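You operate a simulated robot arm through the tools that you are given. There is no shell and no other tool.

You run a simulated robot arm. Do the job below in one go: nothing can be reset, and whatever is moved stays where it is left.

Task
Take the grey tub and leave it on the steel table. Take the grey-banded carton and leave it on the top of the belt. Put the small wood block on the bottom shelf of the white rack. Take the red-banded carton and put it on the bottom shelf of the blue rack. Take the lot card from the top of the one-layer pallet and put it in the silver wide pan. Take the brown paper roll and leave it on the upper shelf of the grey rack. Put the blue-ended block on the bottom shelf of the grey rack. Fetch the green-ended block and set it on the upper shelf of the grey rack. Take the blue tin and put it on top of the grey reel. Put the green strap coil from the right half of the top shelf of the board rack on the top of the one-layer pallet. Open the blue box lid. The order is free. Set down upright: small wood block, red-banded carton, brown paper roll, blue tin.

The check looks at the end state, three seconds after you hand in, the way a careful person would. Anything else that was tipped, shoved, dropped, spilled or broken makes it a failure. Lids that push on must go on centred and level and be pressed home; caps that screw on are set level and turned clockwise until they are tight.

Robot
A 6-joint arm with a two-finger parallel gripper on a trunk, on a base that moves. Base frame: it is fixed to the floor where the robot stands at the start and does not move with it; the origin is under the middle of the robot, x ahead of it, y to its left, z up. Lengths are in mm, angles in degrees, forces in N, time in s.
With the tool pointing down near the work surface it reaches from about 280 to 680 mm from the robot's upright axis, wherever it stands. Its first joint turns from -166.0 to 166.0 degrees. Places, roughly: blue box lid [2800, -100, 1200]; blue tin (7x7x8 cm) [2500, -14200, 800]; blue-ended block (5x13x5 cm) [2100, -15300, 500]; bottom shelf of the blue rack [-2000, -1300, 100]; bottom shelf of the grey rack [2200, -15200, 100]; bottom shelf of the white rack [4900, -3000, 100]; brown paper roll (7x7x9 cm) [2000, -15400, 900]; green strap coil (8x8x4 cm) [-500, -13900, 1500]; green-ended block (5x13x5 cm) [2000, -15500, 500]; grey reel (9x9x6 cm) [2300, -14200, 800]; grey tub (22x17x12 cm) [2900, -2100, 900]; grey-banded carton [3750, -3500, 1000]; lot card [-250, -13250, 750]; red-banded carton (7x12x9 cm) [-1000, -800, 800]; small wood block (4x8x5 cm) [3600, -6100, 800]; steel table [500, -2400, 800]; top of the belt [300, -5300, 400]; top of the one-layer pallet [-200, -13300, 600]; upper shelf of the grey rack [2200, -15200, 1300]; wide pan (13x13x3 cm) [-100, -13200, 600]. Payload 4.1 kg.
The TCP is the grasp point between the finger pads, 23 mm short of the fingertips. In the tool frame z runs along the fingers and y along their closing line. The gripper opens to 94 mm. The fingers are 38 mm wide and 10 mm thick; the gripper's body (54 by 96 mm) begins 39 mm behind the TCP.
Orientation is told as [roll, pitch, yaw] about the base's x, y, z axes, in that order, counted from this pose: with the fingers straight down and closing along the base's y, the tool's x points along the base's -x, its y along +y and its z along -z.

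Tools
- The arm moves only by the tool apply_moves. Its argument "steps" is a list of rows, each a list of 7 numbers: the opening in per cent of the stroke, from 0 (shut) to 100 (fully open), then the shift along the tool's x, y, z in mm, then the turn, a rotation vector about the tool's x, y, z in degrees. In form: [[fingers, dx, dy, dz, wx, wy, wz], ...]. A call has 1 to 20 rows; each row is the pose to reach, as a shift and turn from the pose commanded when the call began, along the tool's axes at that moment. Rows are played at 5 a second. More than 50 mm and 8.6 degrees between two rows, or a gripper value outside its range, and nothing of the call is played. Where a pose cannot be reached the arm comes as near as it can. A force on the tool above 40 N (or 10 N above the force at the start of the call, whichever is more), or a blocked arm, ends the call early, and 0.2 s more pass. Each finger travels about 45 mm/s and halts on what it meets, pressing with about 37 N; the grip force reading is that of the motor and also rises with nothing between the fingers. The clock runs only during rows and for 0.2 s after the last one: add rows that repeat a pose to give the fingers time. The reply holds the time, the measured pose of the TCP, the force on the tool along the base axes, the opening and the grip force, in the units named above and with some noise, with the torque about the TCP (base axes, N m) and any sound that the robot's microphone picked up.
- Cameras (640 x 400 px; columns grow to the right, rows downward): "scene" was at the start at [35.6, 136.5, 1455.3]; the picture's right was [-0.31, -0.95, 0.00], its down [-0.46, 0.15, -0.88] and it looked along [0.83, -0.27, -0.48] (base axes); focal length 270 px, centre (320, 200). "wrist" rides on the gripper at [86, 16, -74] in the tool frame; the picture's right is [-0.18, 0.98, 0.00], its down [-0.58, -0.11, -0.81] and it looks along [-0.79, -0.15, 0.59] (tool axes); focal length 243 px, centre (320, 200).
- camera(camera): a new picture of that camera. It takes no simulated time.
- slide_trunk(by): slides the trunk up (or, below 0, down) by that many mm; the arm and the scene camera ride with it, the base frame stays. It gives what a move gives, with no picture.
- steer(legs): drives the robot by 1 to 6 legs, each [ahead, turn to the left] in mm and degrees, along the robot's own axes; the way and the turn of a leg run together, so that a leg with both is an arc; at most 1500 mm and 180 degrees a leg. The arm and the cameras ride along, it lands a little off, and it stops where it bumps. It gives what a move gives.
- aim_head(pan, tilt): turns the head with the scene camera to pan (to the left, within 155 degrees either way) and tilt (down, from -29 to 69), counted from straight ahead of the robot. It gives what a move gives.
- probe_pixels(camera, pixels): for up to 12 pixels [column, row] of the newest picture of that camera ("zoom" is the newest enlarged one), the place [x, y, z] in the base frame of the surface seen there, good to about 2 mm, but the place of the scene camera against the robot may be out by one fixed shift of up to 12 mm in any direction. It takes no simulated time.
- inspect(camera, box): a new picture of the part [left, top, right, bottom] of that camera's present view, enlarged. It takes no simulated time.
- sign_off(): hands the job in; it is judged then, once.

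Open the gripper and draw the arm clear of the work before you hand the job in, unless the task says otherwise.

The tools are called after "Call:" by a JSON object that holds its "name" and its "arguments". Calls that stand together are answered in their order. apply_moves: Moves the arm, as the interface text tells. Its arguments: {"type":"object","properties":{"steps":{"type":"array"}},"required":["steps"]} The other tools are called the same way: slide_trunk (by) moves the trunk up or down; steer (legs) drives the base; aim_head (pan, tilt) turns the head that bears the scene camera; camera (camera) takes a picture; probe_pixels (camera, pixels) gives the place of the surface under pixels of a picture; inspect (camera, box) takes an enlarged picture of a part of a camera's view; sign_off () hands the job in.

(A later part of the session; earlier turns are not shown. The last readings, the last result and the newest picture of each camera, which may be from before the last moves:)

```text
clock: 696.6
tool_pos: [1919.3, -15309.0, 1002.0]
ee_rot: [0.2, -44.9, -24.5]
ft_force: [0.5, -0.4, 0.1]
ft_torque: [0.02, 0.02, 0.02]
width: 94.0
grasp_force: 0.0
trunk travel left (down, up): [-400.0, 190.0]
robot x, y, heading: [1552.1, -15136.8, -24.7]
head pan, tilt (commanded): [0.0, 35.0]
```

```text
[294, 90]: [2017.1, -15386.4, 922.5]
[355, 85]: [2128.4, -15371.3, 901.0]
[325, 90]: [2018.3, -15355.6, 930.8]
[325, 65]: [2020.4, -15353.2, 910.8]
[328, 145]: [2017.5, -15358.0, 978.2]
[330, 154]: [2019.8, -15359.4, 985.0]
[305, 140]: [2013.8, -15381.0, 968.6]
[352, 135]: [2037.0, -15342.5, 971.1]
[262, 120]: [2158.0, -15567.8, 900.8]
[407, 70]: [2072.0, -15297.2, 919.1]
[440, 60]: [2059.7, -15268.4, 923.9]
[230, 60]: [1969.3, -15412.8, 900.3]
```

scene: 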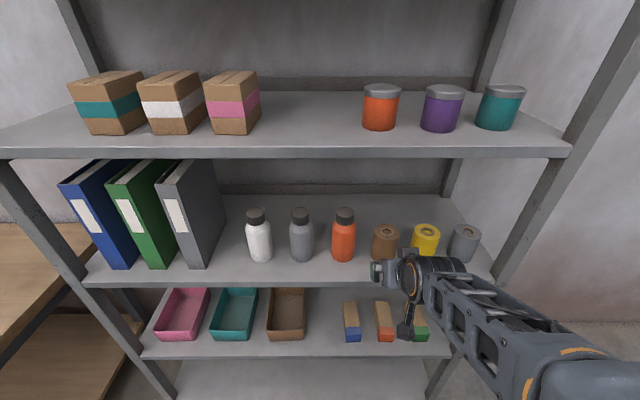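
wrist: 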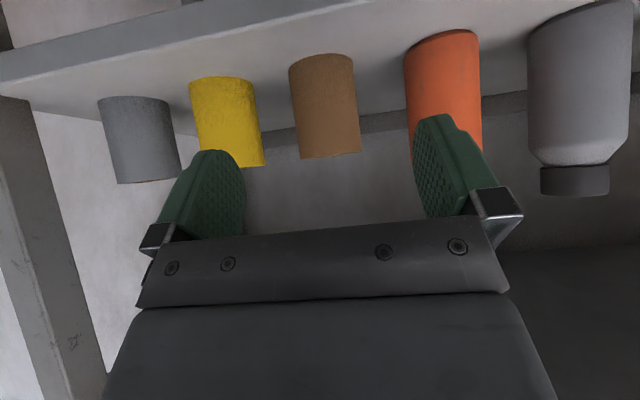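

Roll centre ≈(2048,-15371), radius 33 mm, top ≈989. I slide the open fingers around it (143 mm forward, 28 mm down).

Call:
{"name": "apply_moves", "arguments": {"steps": [[100, -20, -0.7, 30, 0, 0, 0], [100, -40, -1.3, 60, 0, 0, 0], [100, -60, -2, 91, 0, 0, 0], [100, -71, -2.6, 107, 0, 0, 0], [100, -71, -2.6, 107, 0, 0, 0]]}}

Call:
{"name": "camera", "arguments": {"camera": "wrist"}}

```text
clock: 697.9
tool_pos: [2030.1, -15365.2, 979.8]
ee_rot: [0.1, -44.9, -24.5]
ft_force: [0.1, 0.0, 0.8]
ft_torque: [-0.01, 0.01, -0.04]
width: 94.1
grasp_force: 0.1
trunk travel left (down, up): [-400.0, 190.0]
robot x, y, heading: [1546.0, -15135.3, -24.7]
head pan, tilt (commanded): [0.0, 35.0]
```

```text
taken
```

wrist: 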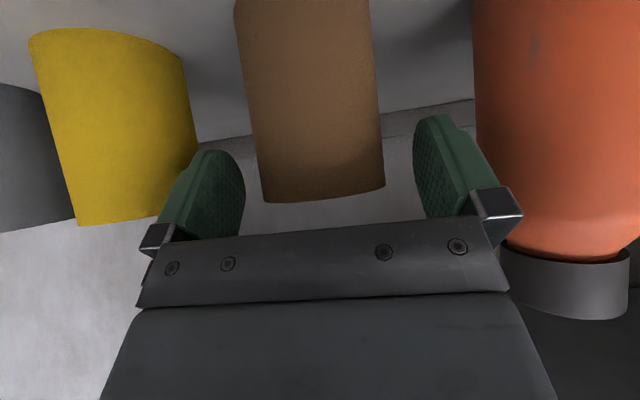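

Centred. The last 19 mm forward / 7 mm down, then close.

Call:
{"name": "apply_moves", "arguments": {"steps": [[100, -4, 0, 9, 0, 0, 0], [100, -8.5, 0, 18.4, 0, 0, 0], [100, -8.5, 0, 18.4, 0, 0, 0], [0, -8.5, 0, 18.4, 0, 0, 0], [0, -8.5, 0, 18.4, 0, 0, 0], [0, -8.5, 0, 18.4, 0, 0, 0], [0, -8.5, 0, 18.4, 0, 0, 0], [0, -8.5, 0, 18.4, 0, 0, 0]]}}

Call:
{"name": "apply_moves", "arguments": {"steps": [[0, -1.4, 0, -1.4, 0, 0, 0], [0, -3, 0, -3, 0, 0, 0], [0, -6, 0, -6, 0, 0, 0], [0, -10, 0, -10, 0, 0, 0], [0, -14, 0, -14, 0, 0, 0], [0, -14, 0, -14, 0, 0, 0]]}}

Call:
{"name": "camera", "arguments": {"camera": "wrist"}}

```text
clock: 699.6
tool_pos: [2048.6, -15374.5, 971.7]
ee_rot: [0.1, -44.7, -24.7]
ft_force: [-0.2, -0.3, 0.6]
ft_torque: [-0.06, 0.01, 0.01]
width: 63.5
grasp_force: 37.2
trunk travel left (down, up): [-400.0, 190.0]
robot x, y, heading: [1550.9, -15138.6, -24.8]
head pan, tilt (commanded): [0.0, 35.0]
```

```text
clock: 701.0
tool_pos: [2049.1, -15371.5, 990.8]
ee_rot: [0.1, -44.8, -24.6]
ft_force: [-0.3, 0.8, -1.5]
ft_torque: [-0.01, -0.01, -0.03]
width: 63.4
grasp_force: 37.1
trunk travel left (down, up): [-400.0, 190.0]
robot x, y, heading: [1548.5, -15135.2, -24.7]
head pan, tilt (commanded): [0.0, 35.0]
```

```text
taken
```

wrist: 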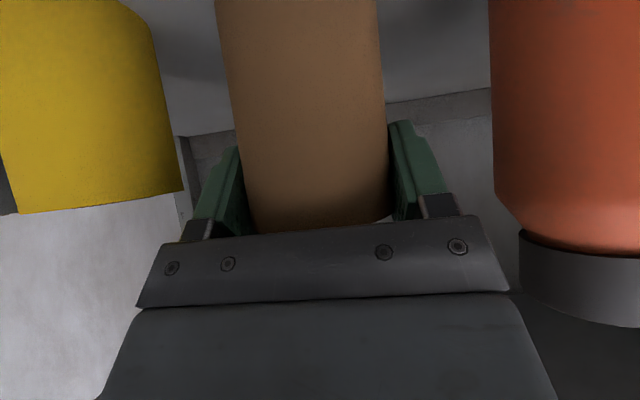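

The roll is held (1.5 N). I reverse out, shift sideways toward the free gap on the upper shelf, and raise the trunk.

Call:
{"name": "steer", "arguments": {"legs": [[-300, 0], [0, -30], [-340, 0], [0, 30.3]]}}

Call:
{"name": "slide_trunk", "arguments": {"by": 190}}

Call:
{"name": "aim_head", "arguments": {"pan": 0, "tilt": 18}}

Call:
{"name": "camera", "arguments": {"camera": "scene"}}

```text
clock: 707.8
tool_pos: [1588.4, -14976.2, 988.4]
ee_rot: [0.1, -44.8, -25.4]
ft_force: [-1.0, 0.3, -1.4]
ft_torque: [-0.01, 0.01, 0.04]
width: 62.9
grasp_force: 37.3
trunk travel left (down, up): [-400.0, 190.0]
robot x, y, heading: [1089.1, -14738.7, -25.0]
head pan, tilt (commanded): [0.0, 35.0]
```

```text
clock: 709.9
tool_pos: [1587.2, -14975.4, 1179.4]
ee_rot: [0.2, -44.8, -25.2]
ft_force: [0.1, 0.2, -0.8]
ft_torque: [0.0, -0.01, 0.05]
width: 63.1
grasp_force: 37.2
trunk travel left (down, up): [-590.0, 0.0]
robot x, y, heading: [1090.0, -14735.5, -25.4]
head pan, tilt (commanded): [0.0, 35.0]
```

```text
clock: 710.7
tool_pos: [1587.2, -14976.1, 1178.9]
ee_rot: [0.1, -44.8, -25.3]
ft_force: [0.6, -0.7, -2.1]
ft_torque: [0.01, -0.03, -0.01]
width: 63.0
grasp_force: 36.9
trunk travel left (down, up): [-590.0, 0.0]
robot x, y, heading: [1088.1, -14733.1, -25.2]
head pan, tilt (commanded): [0.0, 18.0]
```

```text
taken
```

scene: 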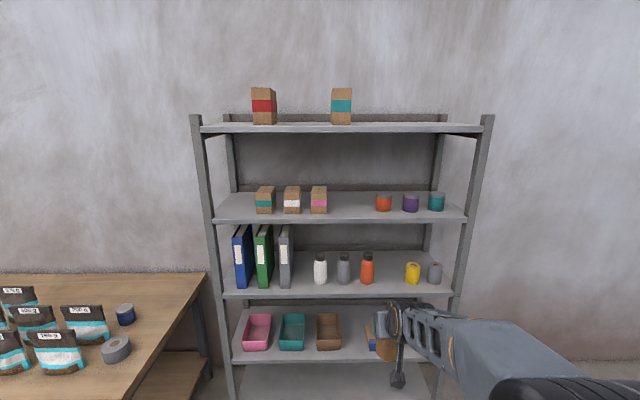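

I probe the gap on the upper shelf between the pink carton and the orange cup, and (for later) the blue tin (125,313) and grey reel (116,350).

Call:
{"name": "inspect", "arguments": {"camera": "scene", "box": [240, 175, 460, 235]}}

Call:
{"name": "probe_pixels", "arguments": {"camera": "scene", "pixels": [[326, 205], [378, 205], [352, 205], [352, 212], [352, 218], [319, 190], [384, 197], [125, 306], [125, 318], [116, 345], [116, 358], [352, 225]]}}

```text
2.91 times, centred on (350, 205) of scene
```

zoom: 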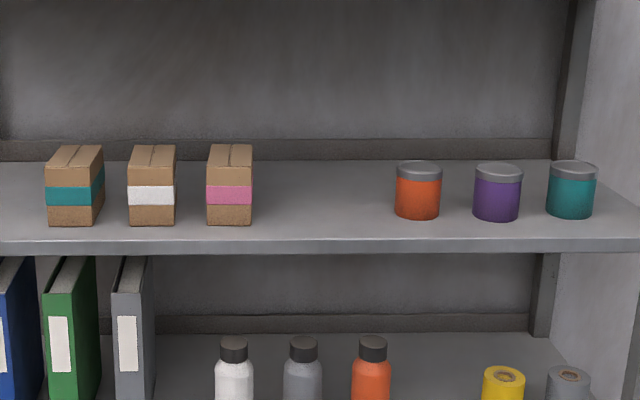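

```text
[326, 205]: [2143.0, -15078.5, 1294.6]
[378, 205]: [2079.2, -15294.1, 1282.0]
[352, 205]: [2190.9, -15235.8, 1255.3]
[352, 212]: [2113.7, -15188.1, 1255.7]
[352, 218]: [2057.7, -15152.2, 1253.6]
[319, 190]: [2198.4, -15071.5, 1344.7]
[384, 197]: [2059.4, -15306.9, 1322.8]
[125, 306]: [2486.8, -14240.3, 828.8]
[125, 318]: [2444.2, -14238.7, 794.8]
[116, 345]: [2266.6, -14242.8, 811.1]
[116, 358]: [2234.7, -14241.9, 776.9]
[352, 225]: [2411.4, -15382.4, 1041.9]
```

Shelf z≈1260; the gap spans n -12833 to -13055. I lift the roll to ~1350 and drive in toward the left part of the gap (n≈-12895).

Call:
{"name": "apply_moves", "arguments": {"steps": [[0, -30, 0, -30, 0, 0, 0], [0, -60, 0, -60, 0, 0, 0], [0, -90, 0, -90, 0, 0, 0], [0, -121, 0, -121, 0, 0, 0], [0, -121, 0, -121, 0, 0, 0]]}}

Call:
{"name": "steer", "arguments": {"legs": [[0, 7], [470, 0], [0, -6.3]]}}

Call:
{"name": "camera", "arguments": {"camera": "wrist"}}

Call:
{"name": "camera", "arguments": {"camera": "scene"}}

```text
clock: 711.9
tool_pos: [1584.6, -14978.0, 1352.6]
ee_rot: [0.1, -44.7, -25.3]
ft_force: [0.3, 0.2, -1.9]
ft_torque: [0.01, 0.01, -0.01]
width: 63.0
grasp_force: 36.1
trunk travel left (down, up): [-590.0, 0.0]
robot x, y, heading: [1089.6, -14735.2, -25.0]
head pan, tilt (commanded): [0.0, 18.0]
```

```text
clock: 715.9
tool_pos: [2033.0, -15123.7, 1351.3]
ee_rot: [0.1, -44.8, -25.0]
ft_force: [0.2, -0.7, -2.4]
ft_torque: [0.01, 0.01, 0.03]
width: 63.5
grasp_force: 36.8
trunk travel left (down, up): [-590.0, 0.0]
robot x, y, heading: [1537.7, -14880.3, -25.1]
head pan, tilt (commanded): [0.0, 18.0]
```

```text
taken
```

wrist: 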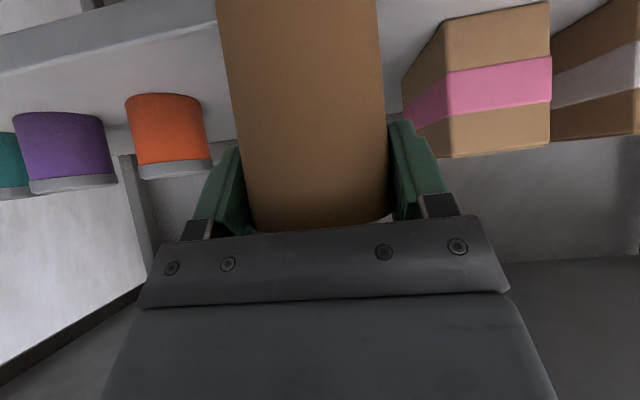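

```text
taken
```

scene: 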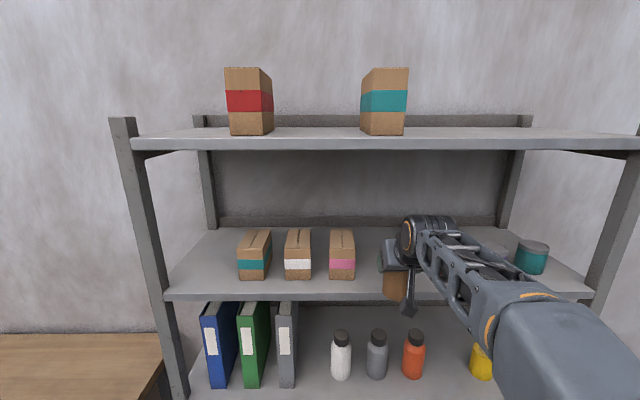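

I probe the pink carton's near edge and the orange cup's edge in the wrist view for lateral clearances.

Call:
{"name": "probe_pixels", "arguments": {"camera": "wrist", "pixels": [[447, 120], [447, 60], [410, 110], [425, 70], [206, 130], [203, 105], [150, 50], [100, 50], [450, 30], [400, 40]]}}

```text
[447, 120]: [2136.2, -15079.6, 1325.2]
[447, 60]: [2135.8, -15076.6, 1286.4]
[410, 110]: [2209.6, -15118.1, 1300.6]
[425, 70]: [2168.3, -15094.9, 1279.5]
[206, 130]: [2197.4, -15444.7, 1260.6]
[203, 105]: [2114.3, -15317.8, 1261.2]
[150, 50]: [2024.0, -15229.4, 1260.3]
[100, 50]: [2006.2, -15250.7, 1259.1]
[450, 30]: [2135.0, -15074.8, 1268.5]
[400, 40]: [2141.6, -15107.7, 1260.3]
```

Carton side at n≈-12838, so I aim for n≈-12905. I shift 14 mm left, and check the top shelf's underside before driving in.

Call:
{"name": "apply_moves", "arguments": {"steps": [[0, 0, 7, 0, 0, 0, 0], [0, 0, 14, 0, 0, 0, 0], [0, 0, 14, 0, 0, 0, 0]]}}

Call:
{"name": "probe_pixels", "arguments": {"camera": "scene", "pixels": [[330, 140], [330, 147], [330, 150], [430, 220], [415, 225], [470, 240]]}}

Call:
{"name": "steer", "arguments": {"legs": [[108, 0]]}}

Call:
{"name": "camera", "arguments": {"camera": "wrist"}}

```text
clock: 716.7
tool_pos: [2040.9, -15110.3, 1352.8]
ee_rot: [0.1, -44.7, -24.9]
ft_force: [0.6, 0.0, -2.5]
ft_torque: [-0.02, 0.01, 0.01]
width: 63.1
grasp_force: 37.0
trunk travel left (down, up): [-590.0, 0.0]
robot x, y, heading: [1534.3, -14885.9, -25.0]
head pan, tilt (commanded): [0.0, 18.0]
```

```text
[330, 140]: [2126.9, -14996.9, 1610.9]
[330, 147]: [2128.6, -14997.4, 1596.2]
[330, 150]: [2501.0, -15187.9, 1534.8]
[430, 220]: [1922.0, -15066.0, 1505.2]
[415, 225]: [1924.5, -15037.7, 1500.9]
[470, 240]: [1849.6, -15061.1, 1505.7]
```

```text
clock: 717.8
tool_pos: [2139.5, -15158.7, 1351.8]
ee_rot: [0.1, -44.7, -24.9]
ft_force: [0.1, -1.0, -1.5]
ft_torque: [0.01, 0.0, -0.02]
width: 63.2
grasp_force: 36.1
trunk travel left (down, up): [-590.0, 0.0]
robot x, y, heading: [1636.1, -14932.3, -25.1]
head pan, tilt (commanded): [0.0, 18.0]
```

```text
taken
```

wrist: 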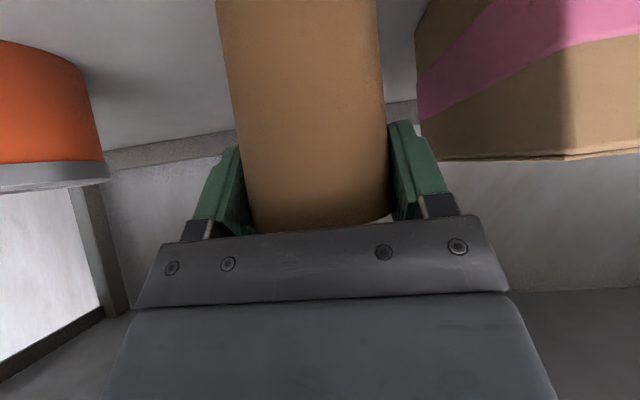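

In position. I lower 17 mm, then touch down.

Call:
{"name": "apply_moves", "arguments": {"steps": [[0, 4, 0, 4, 0, 0, 0], [0, 8, 0, 8, 0, 0, 0], [0, 11, 0, 11, 0, 0, 0], [0, 12.5, 0, 12.5, 0, 0, 0], [0, 12.5, 0, 12.5, 0, 0, 0]]}}

Call:
{"name": "apply_moves", "arguments": {"steps": [[0, 0.8, 0, 0.8, 0, 0, 0], [0, 1.6, 0, 1.6, 0, 0, 0], [0, 1.6, 0, 1.6, 0, 0, 0]]}}

```text
clock: 719.0
tool_pos: [2136.2, -15157.5, 1333.1]
ee_rot: [0.1, -44.8, -25.1]
ft_force: [0.0, -0.9, -2.1]
ft_torque: [0.01, 0.02, 0.0]
width: 63.0
grasp_force: 36.7
trunk travel left (down, up): [-590.0, 0.0]
robot x, y, heading: [1632.3, -14933.0, -24.9]
head pan, tilt (commanded): [0.0, 18.0]
```

```text
clock: 719.8
tool_pos: [2137.1, -15157.5, 1332.1]
ee_rot: [0.1, -44.7, -25.0]
ft_force: [-0.3, 0.1, -1.6]
ft_torque: [0.02, -0.02, -0.01]
width: 63.3
grasp_force: 36.8
trunk travel left (down, up): [-590.0, 0.0]
robot x, y, heading: [1632.2, -14931.6, -25.2]
head pan, tilt (commanded): [0.0, 18.0]
```

Call:
{"name": "apply_moves", "arguments": {"steps": [[0, 0.8, 0, 0.8, 0, 0, 0], [0, 1.6, 0, 1.6, 0, 0, 0], [0, 2.2, 0, 2.2, 0, 0, 0], [0, 2.2, 0, 2.2, 0, 0, 0]]}}

```text
clock: 720.8
tool_pos: [2136.7, -15158.4, 1330.2]
ee_rot: [0.1, -45.0, -25.0]
ft_force: [-0.7, 2.4, 8.6]
ft_torque: [0.06, 0.36, -0.02]
width: 63.2
grasp_force: 37.9
trunk travel left (down, up): [-590.0, 0.0]
robot x, y, heading: [1631.5, -14927.2, -24.6]
head pan, tilt (commanded): [0.0, 18.0]
```

Contact (8.6 N). I relieve slightly, open to 78 mm, and back straight out.

Call:
{"name": "apply_moves", "arguments": {"steps": [[0, -0.5, 0, -0.5, 0, 0, 0], [70, -0.5, 0, -0.5, 0, 0, 0], [80, -0.5, 0, -0.5, 0, 0, 0], [82, -0.5, 0, -0.5, 0, 0, 0], [82, -0.5, 0, -0.5, 0, 0, 0]]}}

Call:
{"name": "camera", "arguments": {"camera": "wrist"}}

```text
clock: 722.0
tool_pos: [2137.5, -15158.4, 1329.2]
ee_rot: [0.2, -44.9, -25.1]
ft_force: [-0.1, 0.2, 0.2]
ft_torque: [0.04, 0.0, 0.02]
width: 77.1
grasp_force: 0.1
trunk travel left (down, up): [-590.0, 0.0]
robot x, y, heading: [1633.2, -14927.5, -25.0]
head pan, tilt (commanded): [0.0, 18.0]
```

```text
taken
```

wrist: 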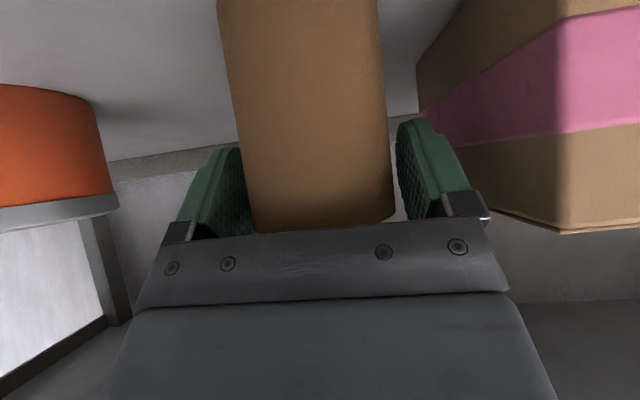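

Released. I draw back horizontally 45 mm by arm, then reverse.

Call:
{"name": "apply_moves", "arguments": {"steps": [[82, 7, 0, -7, 0, 0, 0], [82, 18, 0, -18, 0, 0, 0], [82, 32, 0, -32, 0, 0, 0], [82, 32, 0, -32, 0, 0, 0]]}}

Call:
{"name": "steer", "arguments": {"legs": [[-300, 0]]}}

Call:
{"name": "camera", "arguments": {"camera": "scene"}}

Call:
{"name": "camera", "arguments": {"camera": "wrist"}}

```text
clock: 723.0
tool_pos: [2094.3, -15139.8, 1331.1]
ee_rot: [0.2, -44.7, -25.0]
ft_force: [-0.2, -0.1, 0.4]
ft_torque: [-0.01, -0.01, 0.01]
width: 77.1
grasp_force: 0.0
trunk travel left (down, up): [-590.0, 0.0]
robot x, y, heading: [1636.5, -14931.6, -25.0]
head pan, tilt (commanded): [0.0, 18.0]
```

```text
clock: 725.1
tool_pos: [1820.4, -15011.1, 1330.1]
ee_rot: [0.1, -44.8, -25.1]
ft_force: [-1.0, 0.2, 0.1]
ft_torque: [0.0, -0.02, 0.01]
width: 76.9
grasp_force: 0.1
trunk travel left (down, up): [-590.0, 0.0]
robot x, y, heading: [1355.7, -14802.5, -25.0]
head pan, tilt (commanded): [0.0, 18.0]
```

```text
taken
```

scene: 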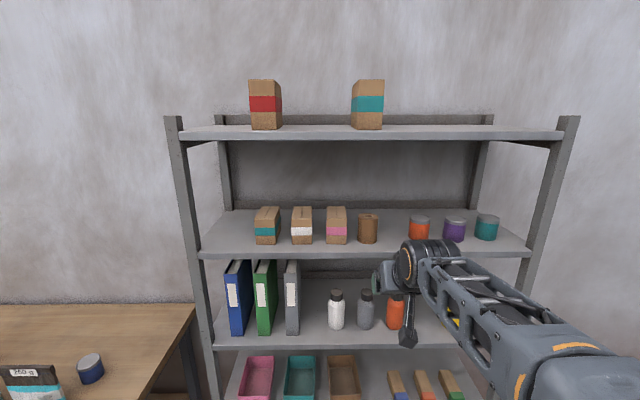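

```text
taken
```

wrist: 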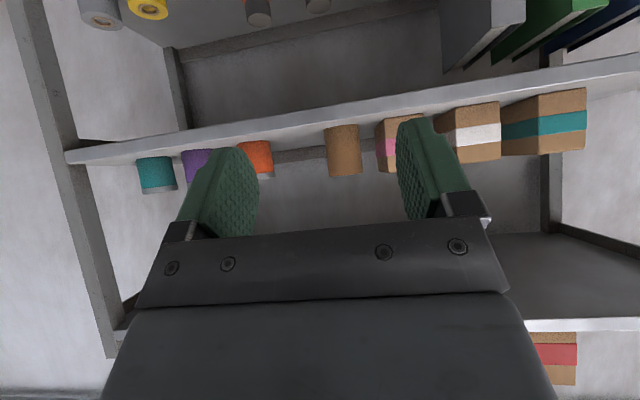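

The roll stands upright on the upper shelf (368,228). Next the green-ended block: I lower the trunk, reduce tilt to 25°, and move sideways in front of it, staying clear of the rack while turning.

Call:
{"name": "slide_trunk", "arguments": {"by": -530}}

Call:
{"name": "apply_moves", "arguments": {"steps": [[80, 15, 0, 15, 0, 7, 0], [80, 30, 0, 30, 0, 14, 0], [80, 45, 0, 45, 0, 20, 0], [80, 60, 0, 60, 0, 20, 0], [80, 60, 0, 60, 0, 20, 0]]}}

Call:
{"name": "steer", "arguments": {"legs": [[0, -80], [392, 0], [0, 80.4]]}}

Call:
{"name": "aim_head", "arguments": {"pan": 0, "tilt": 30}}

Call:
{"name": "camera", "arguments": {"camera": "scene"}}

Call:
{"name": "camera", "arguments": {"camera": "wrist"}}

```text
refused: -530 is not a number from -400 to 400
```

```text
clock: 726.3
tool_pos: [1820.9, -15013.6, 1246.1]
ee_rot: [0.1, -24.7, -25.1]
ft_force: [0.7, -0.7, 0.1]
ft_torque: [-0.02, -0.02, -0.03]
width: 75.1
grasp_force: 0.1
trunk travel left (down, up): [-590.0, 0.0]
robot x, y, heading: [1355.1, -14798.7, -25.0]
head pan, tilt (commanded): [0.0, 18.0]
```

```text
clock: 735.7
tool_pos: [1714.3, -15377.7, 1246.3]
ee_rot: [0.1, -24.9, -24.8]
ft_force: [0.7, -0.3, 0.4]
ft_torque: [-0.02, 0.01, 0.01]
width: 75.2
grasp_force: 0.0
trunk travel left (down, up): [-590.0, 0.0]
robot x, y, heading: [1250.6, -15167.8, -24.9]
head pan, tilt (commanded): [0.0, 18.0]
```

```text
clock: 736.4
tool_pos: [1715.4, -15379.7, 1245.4]
ee_rot: [0.1, -24.8, -24.7]
ft_force: [-0.2, 0.3, -0.1]
ft_torque: [0.0, -0.01, 0.02]
width: 75.1
grasp_force: 0.1
trunk travel left (down, up): [-590.0, 0.0]
robot x, y, heading: [1250.9, -15167.8, -24.7]
head pan, tilt (commanded): [0.0, 30.0]
```

```text
taken
```

scene: 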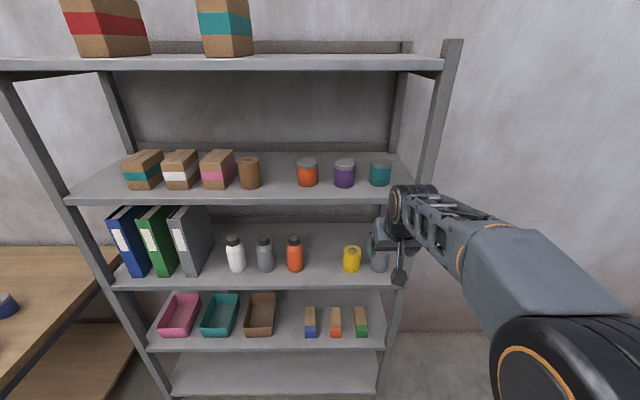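

```text
taken
```

wrist: 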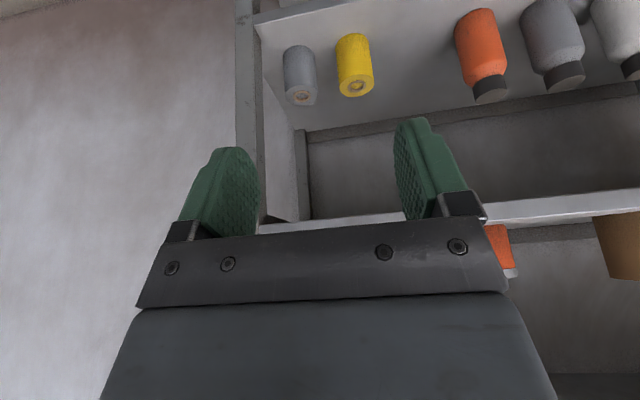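

The trunk move must be split. Robot is at n≈-13284. I lower the trunk in two steps and look at the blocks.

Call:
{"name": "slide_trunk", "arguments": {"by": -400}}

Call:
{"name": "slide_trunk", "arguments": {"by": -130}}

Call:
{"name": "camera", "arguments": {"camera": "scene"}}

Call:
{"name": "camera", "arguments": {"camera": "wrist"}}

```text
clock: 740.2
tool_pos: [1714.6, -15379.0, 844.7]
ee_rot: [0.1, -24.8, -24.9]
ft_force: [-0.6, 1.1, 0.0]
ft_torque: [-0.02, 0.0, -0.02]
width: 75.2
grasp_force: 0.0
trunk travel left (down, up): [-190.0, 400.0]
robot x, y, heading: [1248.4, -15165.5, -24.7]
head pan, tilt (commanded): [0.0, 30.0]
```

```text
clock: 741.8
tool_pos: [1715.2, -15379.9, 714.8]
ee_rot: [0.0, -24.8, -24.9]
ft_force: [-0.1, -0.3, 0.7]
ft_torque: [-0.01, 0.0, -0.01]
width: 75.2
grasp_force: 0.0
trunk travel left (down, up): [-60.0, 530.0]
robot x, y, heading: [1252.1, -15166.4, -24.8]
head pan, tilt (commanded): [0.0, 30.0]
```

```text
taken
```

scene: 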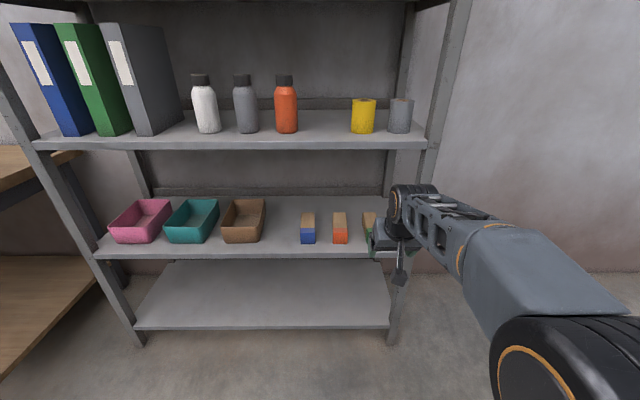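

```text
taken
```

wrist: 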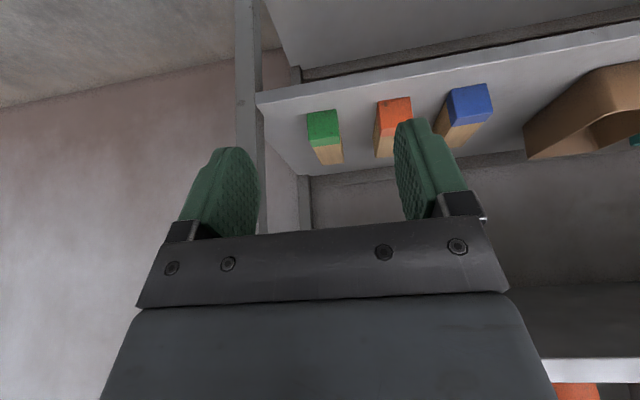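

I zoom on the three blocks in the wrist view and probe the green and blue ones.

Call:
{"name": "inspect", "arguments": {"camera": "wrist", "box": [290, 70, 510, 180]}}

Call:
{"name": "probe_pixels", "arguments": {"camera": "wrist", "pixels": [[310, 120], [336, 115], [315, 142], [339, 138], [320, 160], [342, 158], [324, 125], [322, 150], [380, 110], [450, 98], [488, 90], [470, 125]]}}

```text
2.91 times, centred on (400, 125) of wrist
```

zoom: 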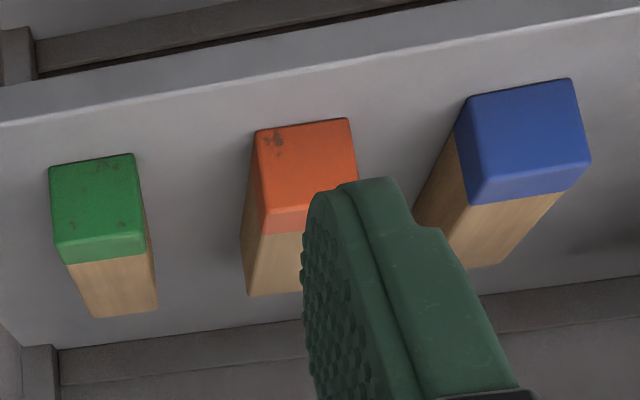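

```text
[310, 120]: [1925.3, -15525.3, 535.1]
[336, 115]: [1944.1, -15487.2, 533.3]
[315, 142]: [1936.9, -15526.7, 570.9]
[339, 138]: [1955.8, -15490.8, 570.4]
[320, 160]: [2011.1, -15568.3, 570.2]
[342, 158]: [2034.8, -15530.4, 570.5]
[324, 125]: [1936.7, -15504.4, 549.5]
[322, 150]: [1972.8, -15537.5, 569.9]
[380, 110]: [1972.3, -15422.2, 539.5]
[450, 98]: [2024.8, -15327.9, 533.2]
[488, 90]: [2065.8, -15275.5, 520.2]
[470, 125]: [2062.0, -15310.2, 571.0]
```

Green block: axis ≈-27.5°, centre ≈(1992,-15536), top 570.5. I lower to z≈608 here (wrist then passes under the mid shelf), turn 1.7° right and drive in 290 mm.

Call:
{"name": "apply_moves", "arguments": {"steps": [[80, 12, 0, 26, 0, 0, 0], [80, 24, 0, 52, 0, 0, 0], [80, 36, 0, 78, 0, 0, 0], [80, 45, 0, 97, 0, 0, 0], [80, 45, 0, 97, 0, 0, 0]]}}

Call:
{"name": "steer", "arguments": {"legs": [[0, -1.7], [290, 0]]}}

Call:
{"name": "camera", "arguments": {"camera": "wrist"}}

Call:
{"name": "camera", "arguments": {"camera": "scene"}}

```text
clock: 743.0
tool_pos: [1714.9, -15378.7, 611.5]
ee_rot: [0.1, -24.8, -24.9]
ft_force: [0.5, 0.0, -0.3]
ft_torque: [0.04, 0.0, 0.0]
width: 75.2
grasp_force: 0.0
trunk travel left (down, up): [-60.0, 530.0]
robot x, y, heading: [1250.4, -15166.8, -25.1]
head pan, tilt (commanded): [0.0, 30.0]
```

```text
clock: 745.4
tool_pos: [1966.6, -15521.3, 610.8]
ee_rot: [0.1, -24.9, -26.5]
ft_force: [-0.6, 0.2, 0.7]
ft_torque: [0.01, 0.04, 0.02]
width: 75.0
grasp_force: 0.0
trunk travel left (down, up): [-60.0, 530.0]
robot x, y, heading: [1507.7, -15298.5, -26.5]
head pan, tilt (commanded): [0.0, 30.0]
```

```text
taken
```

wrist: 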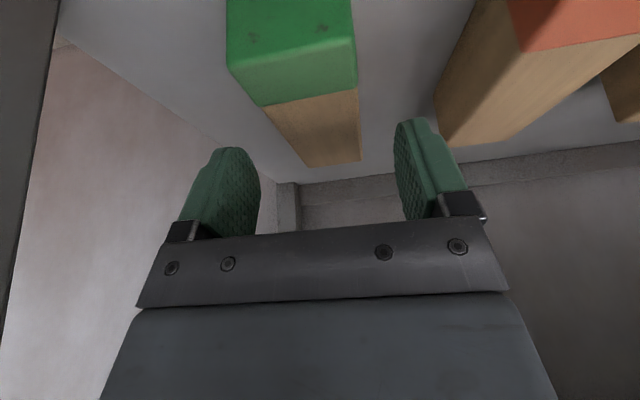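

```text
taken
```

scene: 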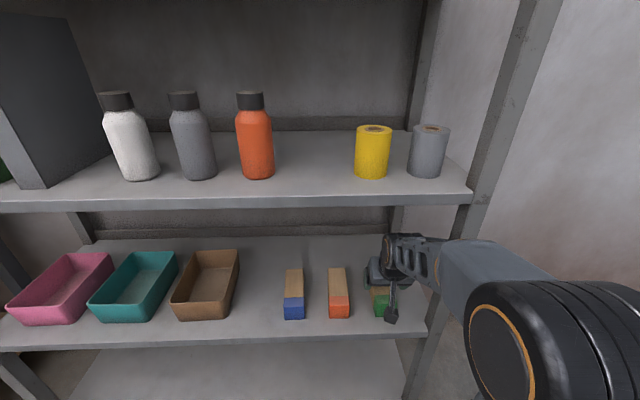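

I probe the green block's top corners in this near view for the final correction.

Call:
{"name": "probe_pixels", "arguments": {"camera": "wrist", "pixels": [[262, 100], [352, 85], [308, 162], [358, 156], [240, 72], [345, 50], [315, 120]]}}

```text
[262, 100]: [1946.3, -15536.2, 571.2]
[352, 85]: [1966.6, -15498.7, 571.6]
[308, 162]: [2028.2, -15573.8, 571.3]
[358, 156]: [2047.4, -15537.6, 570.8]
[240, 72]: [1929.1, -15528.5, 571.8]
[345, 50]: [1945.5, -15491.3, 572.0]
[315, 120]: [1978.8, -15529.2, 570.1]
```

Block axis is ≈-24.4°, centre (1987.5,-15533). I move 22 mm forward, turn 2°, descend 52 mm, and close.

Call:
{"name": "apply_moves", "arguments": {"steps": [[80, -20, -1, 9.3, -0.9, 0, -1.9], [80, -9, -1, 33, -0.9, 0, -1.9], [80, 2, -1, 56.4, -0.9, 0, -1.9], [80, 2, -1, 56.4, -0.9, 0, -1.9]]}}

Call:
{"name": "camera", "arguments": {"camera": "wrist"}}

```text
clock: 746.4
tool_pos: [1985.1, -15530.4, 558.8]
ee_rot: [0.1, -24.9, -24.2]
ft_force: [0.7, 0.6, -0.4]
ft_torque: [0.0, 0.02, 0.0]
width: 75.3
grasp_force: 0.0
trunk travel left (down, up): [-60.0, 530.0]
robot x, y, heading: [1509.0, -15298.2, -26.7]
head pan, tilt (commanded): [0.0, 30.0]
```

```text
taken
```

wrist: 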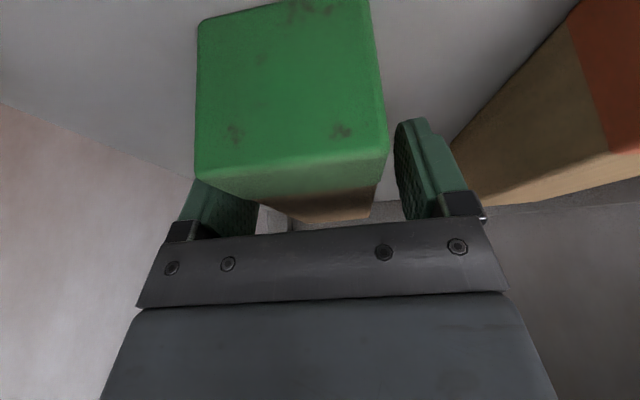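

The block sits between the fingers. I close and lift slowly.

Call:
{"name": "apply_moves", "arguments": {"steps": [[0, 0, 0, 0, 0, 0, 0], [0, 0, 0, 0, 0, 0, 0], [0, 0, 0, 0, 0, 0, 0], [0, 0, 0, 0, 0, 0, 0], [0, 0, 0, 0, 0, 0, 0], [0, -0.8, 0, -1.8, 0, 0, 0], [0, -2.1, 0, -4.5, 0, 0, 0], [0, -4.2, 0, -9, 0, 0, 0], [0, -7, 0, -15, 0, 0, 0], [0, -11, 0, -23.5, 0, 0, 0], [0, -15, 0, -32, 0, 0, 0], [0, -15, 0, -32, 0, 0, 0]]}}

Call:
{"name": "camera", "arguments": {"camera": "wrist"}}

```text
clock: 749.0
tool_pos: [1986.0, -15531.0, 593.8]
ee_rot: [0.1, -24.8, -24.3]
ft_force: [0.3, 0.0, -2.1]
ft_torque: [0.03, -0.01, 0.0]
width: 49.7
grasp_force: 37.0
trunk travel left (down, up): [-60.0, 530.0]
robot x, y, heading: [1508.2, -15301.4, -26.4]
head pan, tilt (commanded): [0.0, 30.0]
```

```text
taken
```

wrist: 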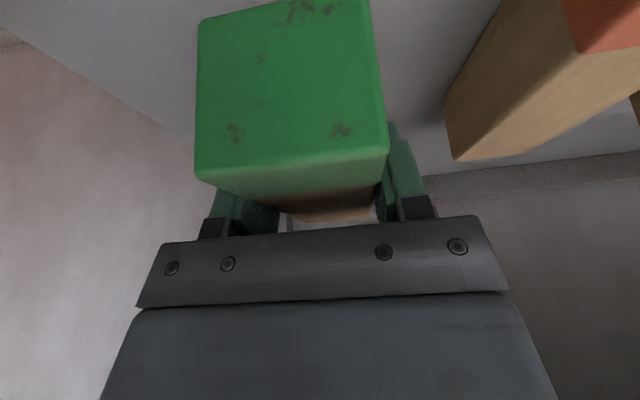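

Held (2.1 N). I reverse out, raise the trunk, and shift sideways to line up with the remaining gap on the upper shelf (n≈-12998).

Call:
{"name": "steer", "arguments": {"legs": [[-400, 0], [0, -43], [-400, 0], [0, 45]]}}

Call:
{"name": "slide_trunk", "arguments": {"by": 400}}

Call:
{"name": "slide_trunk", "arguments": {"by": 130}}

Call:
{"name": "apply_moves", "arguments": {"steps": [[0, -18, 0, -40, 0, 0, 0], [0, -36, 0, -80, 0, 0, 0], [0, -54, 0, -118, 0, 0, 0], [0, -72, 0, -156, 0, 0, 0], [0, -87, 0, -187, 0, 0, 0], [0, -87, 0, -187, 0, 0, 0]]}}

Call:
{"name": "aim_head", "arguments": {"pan": 0, "tilt": 15}}

Call:
{"name": "camera", "arguments": {"camera": "scene"}}

```text
clock: 757.6
tool_pos: [1496.6, -14995.9, 592.9]
ee_rot: [0.1, -24.7, -25.6]
ft_force: [0.1, 0.3, -2.8]
ft_torque: [-0.03, -0.01, 0.01]
width: 49.8
grasp_force: 36.7
trunk travel left (down, up): [-60.0, 530.0]
robot x, y, heading: [1026.3, -14754.5, -28.0]
head pan, tilt (commanded): [0.0, 30.0]
```

```text
clock: 761.4
tool_pos: [1496.7, -14996.2, 993.4]
ee_rot: [0.2, -24.8, -25.6]
ft_force: [0.1, -0.3, -1.3]
ft_torque: [0.02, -0.04, -0.01]
width: 49.8
grasp_force: 37.1
trunk travel left (down, up): [-460.0, 130.0]
robot x, y, heading: [1025.8, -14754.4, -28.0]
head pan, tilt (commanded): [0.0, 30.0]
```

```text
clock: 763.0
tool_pos: [1496.5, -14995.8, 1124.1]
ee_rot: [0.1, -24.7, -25.7]
ft_force: [0.2, 0.3, -1.9]
ft_torque: [0.0, 0.03, 0.02]
width: 49.5
grasp_force: 37.4
trunk travel left (down, up): [-590.0, 0.0]
robot x, y, heading: [1028.4, -14751.9, -27.7]
head pan, tilt (commanded): [0.0, 30.0]
```

```text
clock: 764.4
tool_pos: [1496.7, -14997.6, 1332.6]
ee_rot: [0.1, -24.7, -25.5]
ft_force: [-0.4, 0.3, -1.8]
ft_torque: [0.02, 0.02, 0.01]
width: 49.7
grasp_force: 37.3
trunk travel left (down, up): [-590.0, 0.0]
robot x, y, heading: [1025.8, -14748.5, -27.8]
head pan, tilt (commanded): [0.0, 30.0]
```

```text
clock: 765.1
tool_pos: [1496.1, -14997.8, 1332.5]
ee_rot: [0.0, -24.8, -25.6]
ft_force: [0.8, -0.6, -0.8]
ft_torque: [-0.01, 0.02, 0.02]
width: 49.6
grasp_force: 36.9
trunk travel left (down, up): [-590.0, 0.0]
robot x, y, heading: [1024.8, -14750.1, -27.8]
head pan, tilt (commanded): [0.0, 15.0]
```

```text
taken
```

scene: 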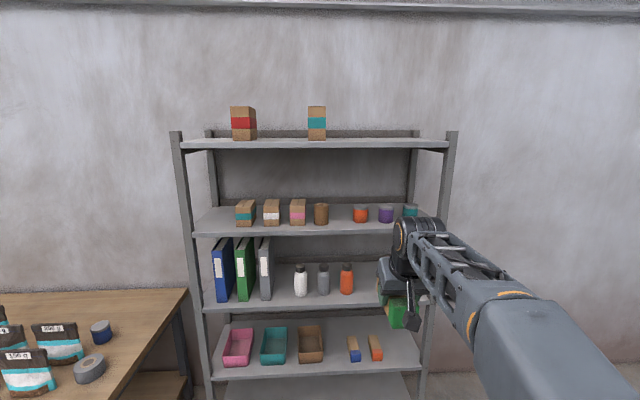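

The gap between roll (321,214) and orange cup (360,214) is ~110 mm wide, right ahead. I straighten and drive 540 mm, then check with the wrist camera.

Call:
{"name": "steer", "arguments": {"legs": [[0, 3.3], [540, 0]]}}

Call:
{"name": "camera", "arguments": {"camera": "wrist"}}

Call:
{"name": "camera", "arguments": {"camera": "scene"}}

```text
clock: 768.7
tool_pos: [2011.2, -15195.2, 1331.4]
ee_rot: [0.1, -24.7, -22.1]
ft_force: [-0.1, 0.1, -1.9]
ft_torque: [0.01, 0.01, 0.01]
width: 49.8
grasp_force: 36.6
trunk travel left (down, up): [-590.0, 0.0]
robot x, y, heading: [1525.8, -14977.2, -24.2]
head pan, tilt (commanded): [0.0, 15.0]
```

```text
taken
```

wrist: 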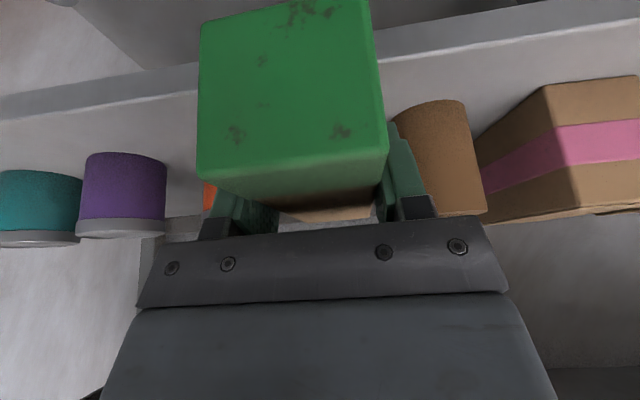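

```text
taken
```

scene: 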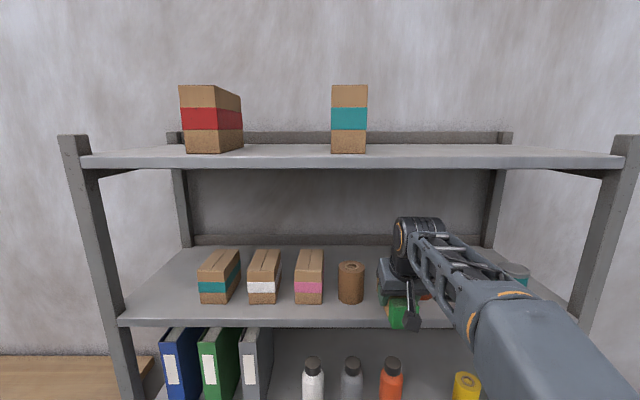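

I probe the roll's near edge (400,130) and the orange cup's edge (208,197).

Call:
{"name": "probe_pixels", "arguments": {"camera": "wrist", "pixels": [[405, 130], [430, 150], [440, 110], [208, 195], [206, 205], [160, 180], [300, 200], [400, 60]]}}

```text
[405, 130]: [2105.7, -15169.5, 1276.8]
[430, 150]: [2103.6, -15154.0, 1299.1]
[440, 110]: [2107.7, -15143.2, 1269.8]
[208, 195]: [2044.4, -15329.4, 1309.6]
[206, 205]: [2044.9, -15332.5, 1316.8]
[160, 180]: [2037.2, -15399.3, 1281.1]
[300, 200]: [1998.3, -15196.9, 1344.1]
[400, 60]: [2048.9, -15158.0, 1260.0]
```

The gap is centred at n≈-12998; I shift 4 mm right and drive the last 95 mm in.

Call:
{"name": "apply_moves", "arguments": {"steps": [[0, 0, -4, 0, 0, 0, 0], [0, 0, -4, 0, 0, 0, 0]]}}

Call:
{"name": "steer", "arguments": {"legs": [[95, 0]]}}

Call:
{"name": "camera", "arguments": {"camera": "wrist"}}

Call:
{"name": "camera", "arguments": {"camera": "scene"}}

```text
clock: 769.3
tool_pos: [2009.1, -15197.9, 1334.1]
ee_rot: [0.1, -24.7, -22.1]
ft_force: [0.1, 0.3, -1.0]
ft_torque: [-0.01, 0.0, -0.02]
width: 49.6
grasp_force: 37.3
trunk travel left (down, up): [-590.0, 0.0]
robot x, y, heading: [1527.5, -14978.8, -24.2]
head pan, tilt (commanded): [0.0, 15.0]
```

```text
clock: 770.5
tool_pos: [2095.8, -15235.9, 1332.3]
ee_rot: [0.0, -24.7, -21.9]
ft_force: [0.3, -0.1, -1.9]
ft_torque: [0.02, 0.03, -0.02]
width: 49.7
grasp_force: 37.4
trunk travel left (down, up): [-590.0, 0.0]
robot x, y, heading: [1612.4, -15019.3, -24.2]
head pan, tilt (commanded): [0.0, 15.0]
```

```text
taken
```

wrist: 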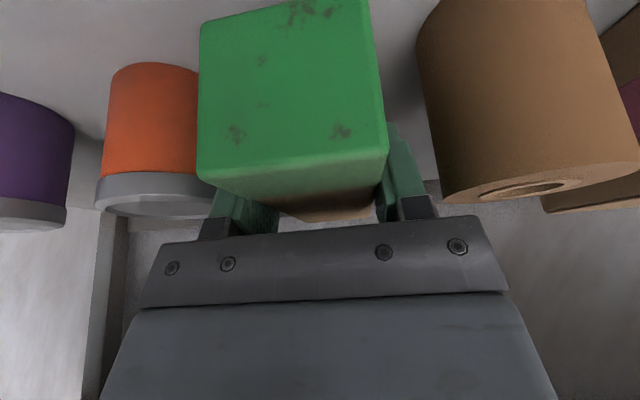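

```text
taken
```

scene: 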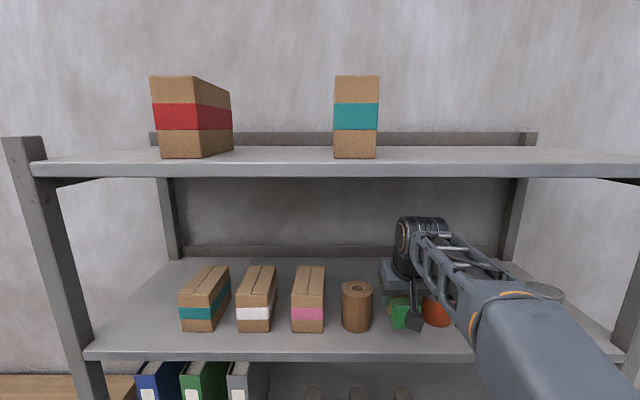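

I probe the cup's right edge (195,130) and the roll's left edge (428,110) to check side clearances before lowering.

Call:
{"name": "probe_pixels", "arguments": {"camera": "wrist", "pixels": [[193, 130], [195, 90], [425, 60], [432, 120], [445, 160], [150, 120], [205, 180], [400, 30]]}}

```text
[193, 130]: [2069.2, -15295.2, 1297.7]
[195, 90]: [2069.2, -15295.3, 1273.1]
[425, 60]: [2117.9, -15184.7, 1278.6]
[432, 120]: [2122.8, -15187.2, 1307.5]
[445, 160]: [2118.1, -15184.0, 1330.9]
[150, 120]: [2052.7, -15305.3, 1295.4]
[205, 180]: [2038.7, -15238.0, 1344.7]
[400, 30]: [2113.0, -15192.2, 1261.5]
```

Clearances are ~20 and ~29 mm. I lower 29 mm, then slowly to contact.

Call:
{"name": "apply_moves", "arguments": {"steps": [[0, 4.2, -2, 9, 0, 0, 0], [0, 8.5, -2, 18, 0, 0, 0], [0, 11, -2, 24, 0, 0, 0], [0, 12.3, -2, 26.3, 0, 0, 0], [0, 12.3, -2, 26.3, 0, 0, 0]]}}

Call:
{"name": "apply_moves", "arguments": {"steps": [[0, 0.6, 0, 1.3, 0, 0, 0], [0, 1.2, 0, 2.6, 0, 0, 0], [0, 1.7, 0, 3.6, 0, 0, 0], [0, 1.7, 0, 3.6, 0, 0, 0]]}}

```text
clock: 771.7
tool_pos: [2092.2, -15237.0, 1303.7]
ee_rot: [0.1, -24.7, -21.9]
ft_force: [0.2, 0.8, -1.6]
ft_torque: [0.02, 0.02, 0.02]
width: 49.7
grasp_force: 36.9
trunk travel left (down, up): [-590.0, 0.0]
robot x, y, heading: [1608.5, -15016.3, -24.0]
head pan, tilt (commanded): [0.0, 15.0]
```

```text
clock: 772.7
tool_pos: [2092.6, -15237.9, 1300.6]
ee_rot: [0.2, -24.8, -21.9]
ft_force: [-0.2, 0.0, -1.7]
ft_torque: [0.02, 0.04, 0.0]
width: 49.8
grasp_force: 36.9
trunk travel left (down, up): [-590.0, 0.0]
robot x, y, heading: [1606.2, -15017.3, -24.4]
head pan, tilt (commanded): [0.0, 15.0]
```

Call:
{"name": "apply_moves", "arguments": {"steps": [[0, 0.5, 0, 1.1, 0, 0, 0], [0, 1, 0, 2.2, 0, 0, 0], [0, 1.2, 0, 2.6, 0, 0, 0], [0, 1.2, 0, 2.6, 0, 0, 0]]}}

```text
clock: 773.7
tool_pos: [2094.1, -15237.5, 1300.2]
ee_rot: [0.1, -24.9, -21.8]
ft_force: [5.8, -1.5, 14.9]
ft_torque: [0.07, 0.74, 0.04]
width: 49.6
grasp_force: 36.9
trunk travel left (down, up): [-590.0, 0.0]
robot x, y, heading: [1610.8, -15019.0, -24.1]
head pan, tilt (commanded): [0.0, 15.0]
```

Contact (15 N). I relieve, open to 60 mm, lift the fingers out, and reverse.

Call:
{"name": "apply_moves", "arguments": {"steps": [[0, -0.6, 0, -1.3, 0, 0, 0], [55, -0.6, 0, -1.3, 0, 0, 0], [62, -0.6, 0, -1.3, 0, 0, 0], [62, -0.6, 0, -1.3, 0, 0, 0], [62, -3, 0, -8, 0, 0, 0], [62, -8, 0, -20, 0, 0, 0], [62, -16, 0, -35, 0, 0, 0], [62, -19, 0, -42, 0, 0, 0], [62, -19, 0, -42, 0, 0, 0]]}}

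Call:
{"name": "camera", "arguments": {"camera": "wrist"}}

Call:
{"name": "steer", "arguments": {"legs": [[-400, 0]]}}

Call:
{"name": "camera", "arguments": {"camera": "scene"}}

```text
clock: 775.7
tool_pos: [2093.3, -15236.1, 1344.3]
ee_rot: [0.2, -24.7, -21.9]
ft_force: [-0.4, 0.4, 0.4]
ft_torque: [-0.01, -0.01, -0.01]
width: 58.3
grasp_force: 0.0
trunk travel left (down, up): [-590.0, 0.0]
robot x, y, heading: [1608.2, -15018.0, -24.1]
head pan, tilt (commanded): [0.0, 15.0]
```

```text
taken
```

wrist: 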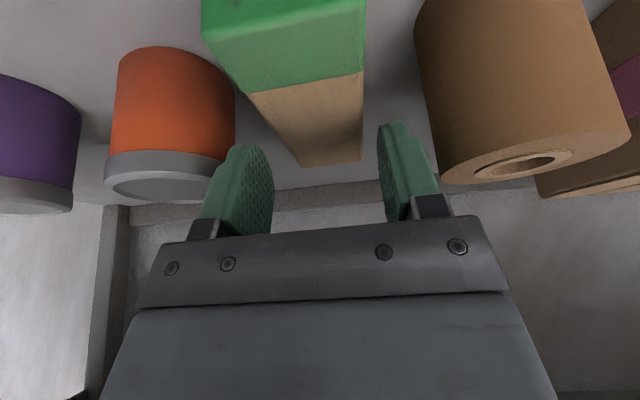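

```text
clock: 778.2
tool_pos: [1724.2, -15067.7, 1344.0]
ee_rot: [0.1, -24.9, -21.5]
ft_force: [-0.7, -0.4, 0.1]
ft_torque: [0.01, -0.04, 0.02]
width: 58.1
grasp_force: 0.1
trunk travel left (down, up): [-590.0, 0.0]
robot x, y, heading: [1238.6, -14853.6, -23.6]
head pan, tilt (commanded): [0.0, 15.0]
```

```text
taken
```

scene: 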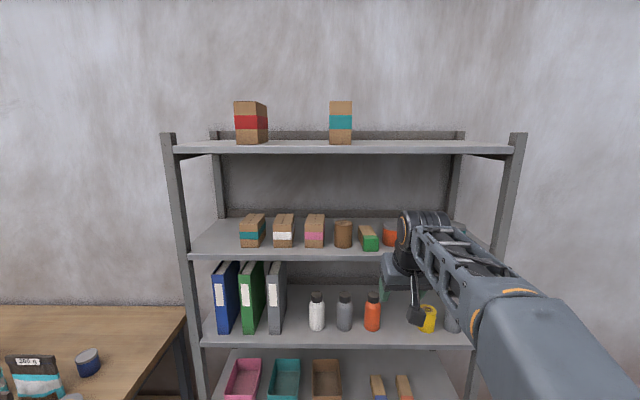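

The green-ended block lies on the upper shelf (368,238). Next the blue-ended block: I lower the trunk, shift right, and line up with it.

Call:
{"name": "slide_trunk", "arguments": {"by": -400}}

Call:
{"name": "slide_trunk", "arguments": {"by": -130}}

Call:
{"name": "steer", "arguments": {"legs": [[0, -21], [215, 0], [0, 20]]}}

Call:
{"name": "apply_moves", "arguments": {"steps": [[80, 20, 0, 43, 0, 0, 0], [80, 40, 0, 86, 0, 0, 0], [80, 60, 0, 129, 0, 0, 0], [80, 80, 0, 172, 0, 0, 0], [80, 86, 0, 184, 0, 0, 0], [80, 86, 0, 184, 0, 0, 0]]}}

Call:
{"name": "camera", "arguments": {"camera": "wrist"}}

Call:
{"name": "camera", "arguments": {"camera": "scene"}}

```text
clock: 782.0
tool_pos: [1723.6, -15068.8, 944.7]
ee_rot: [0.1, -24.7, -21.5]
ft_force: [-0.3, -0.1, 0.3]
ft_torque: [0.01, 0.02, 0.03]
width: 58.1
grasp_force: 0.1
trunk travel left (down, up): [-190.0, 400.0]
robot x, y, heading: [1241.3, -14854.7, -23.9]
head pan, tilt (commanded): [0.0, 15.0]
```

```text
clock: 783.6
tool_pos: [1723.9, -15067.9, 813.7]
ee_rot: [0.1, -24.8, -21.5]
ft_force: [-0.8, 0.1, -0.2]
ft_torque: [0.0, -0.01, 0.0]
width: 58.2
grasp_force: 0.1
trunk travel left (down, up): [-60.0, 530.0]
robot x, y, heading: [1237.5, -14854.4, -23.4]
head pan, tilt (commanded): [0.0, 15.0]
```

```text
clock: 787.4
tool_pos: [1865.7, -15231.0, 813.8]
ee_rot: [0.1, -24.7, -23.0]
ft_force: [0.0, 0.5, 0.8]
ft_torque: [0.02, 0.01, -0.02]
width: 58.4
grasp_force: 0.0
trunk travel left (down, up): [-60.0, 530.0]
robot x, y, heading: [1388.5, -15003.0, -25.1]
head pan, tilt (commanded): [0.0, 15.0]
```

```text
clock: 788.8
tool_pos: [1865.5, -15233.0, 609.3]
ee_rot: [0.1, -24.7, -23.0]
ft_force: [0.6, 0.0, -0.5]
ft_torque: [-0.01, -0.04, 0.01]
width: 75.0
grasp_force: 0.2
trunk travel left (down, up): [-60.0, 530.0]
robot x, y, heading: [1386.4, -15005.1, -25.1]
head pan, tilt (commanded): [0.0, 15.0]
```

```text
taken
```

wrist: 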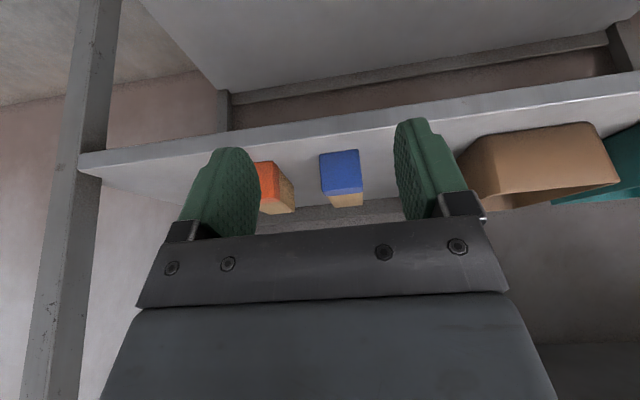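

```text
taken
```

scene: 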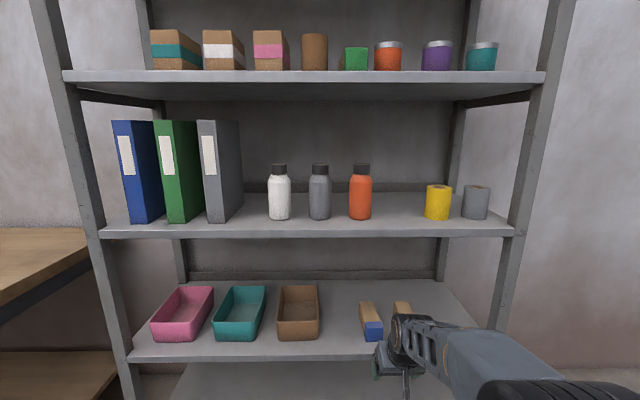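

The blue-ended block is at wrist (340,175). I zoom and probe its top corners and front.

Call:
{"name": "inspect", "arguments": {"camera": "wrist", "box": [290, 135, 400, 215]}}

Call:
{"name": "probe_pixels", "arguments": {"camera": "wrist", "pixels": [[322, 160], [356, 155], [327, 188], [359, 186], [333, 203], [361, 202], [340, 170], [346, 198], [270, 190], [292, 195]]}}

```text
5.00 times, centred on (345, 175) of wrist
```

zoom: 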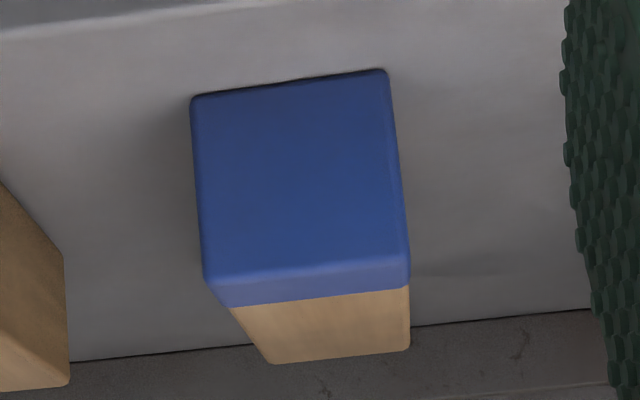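

```text
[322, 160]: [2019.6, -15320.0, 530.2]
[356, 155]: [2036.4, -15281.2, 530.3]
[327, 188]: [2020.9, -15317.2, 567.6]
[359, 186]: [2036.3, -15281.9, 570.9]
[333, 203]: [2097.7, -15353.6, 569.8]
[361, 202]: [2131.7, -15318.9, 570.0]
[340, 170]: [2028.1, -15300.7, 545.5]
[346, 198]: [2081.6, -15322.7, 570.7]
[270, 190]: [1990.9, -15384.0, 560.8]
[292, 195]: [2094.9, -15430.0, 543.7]
```

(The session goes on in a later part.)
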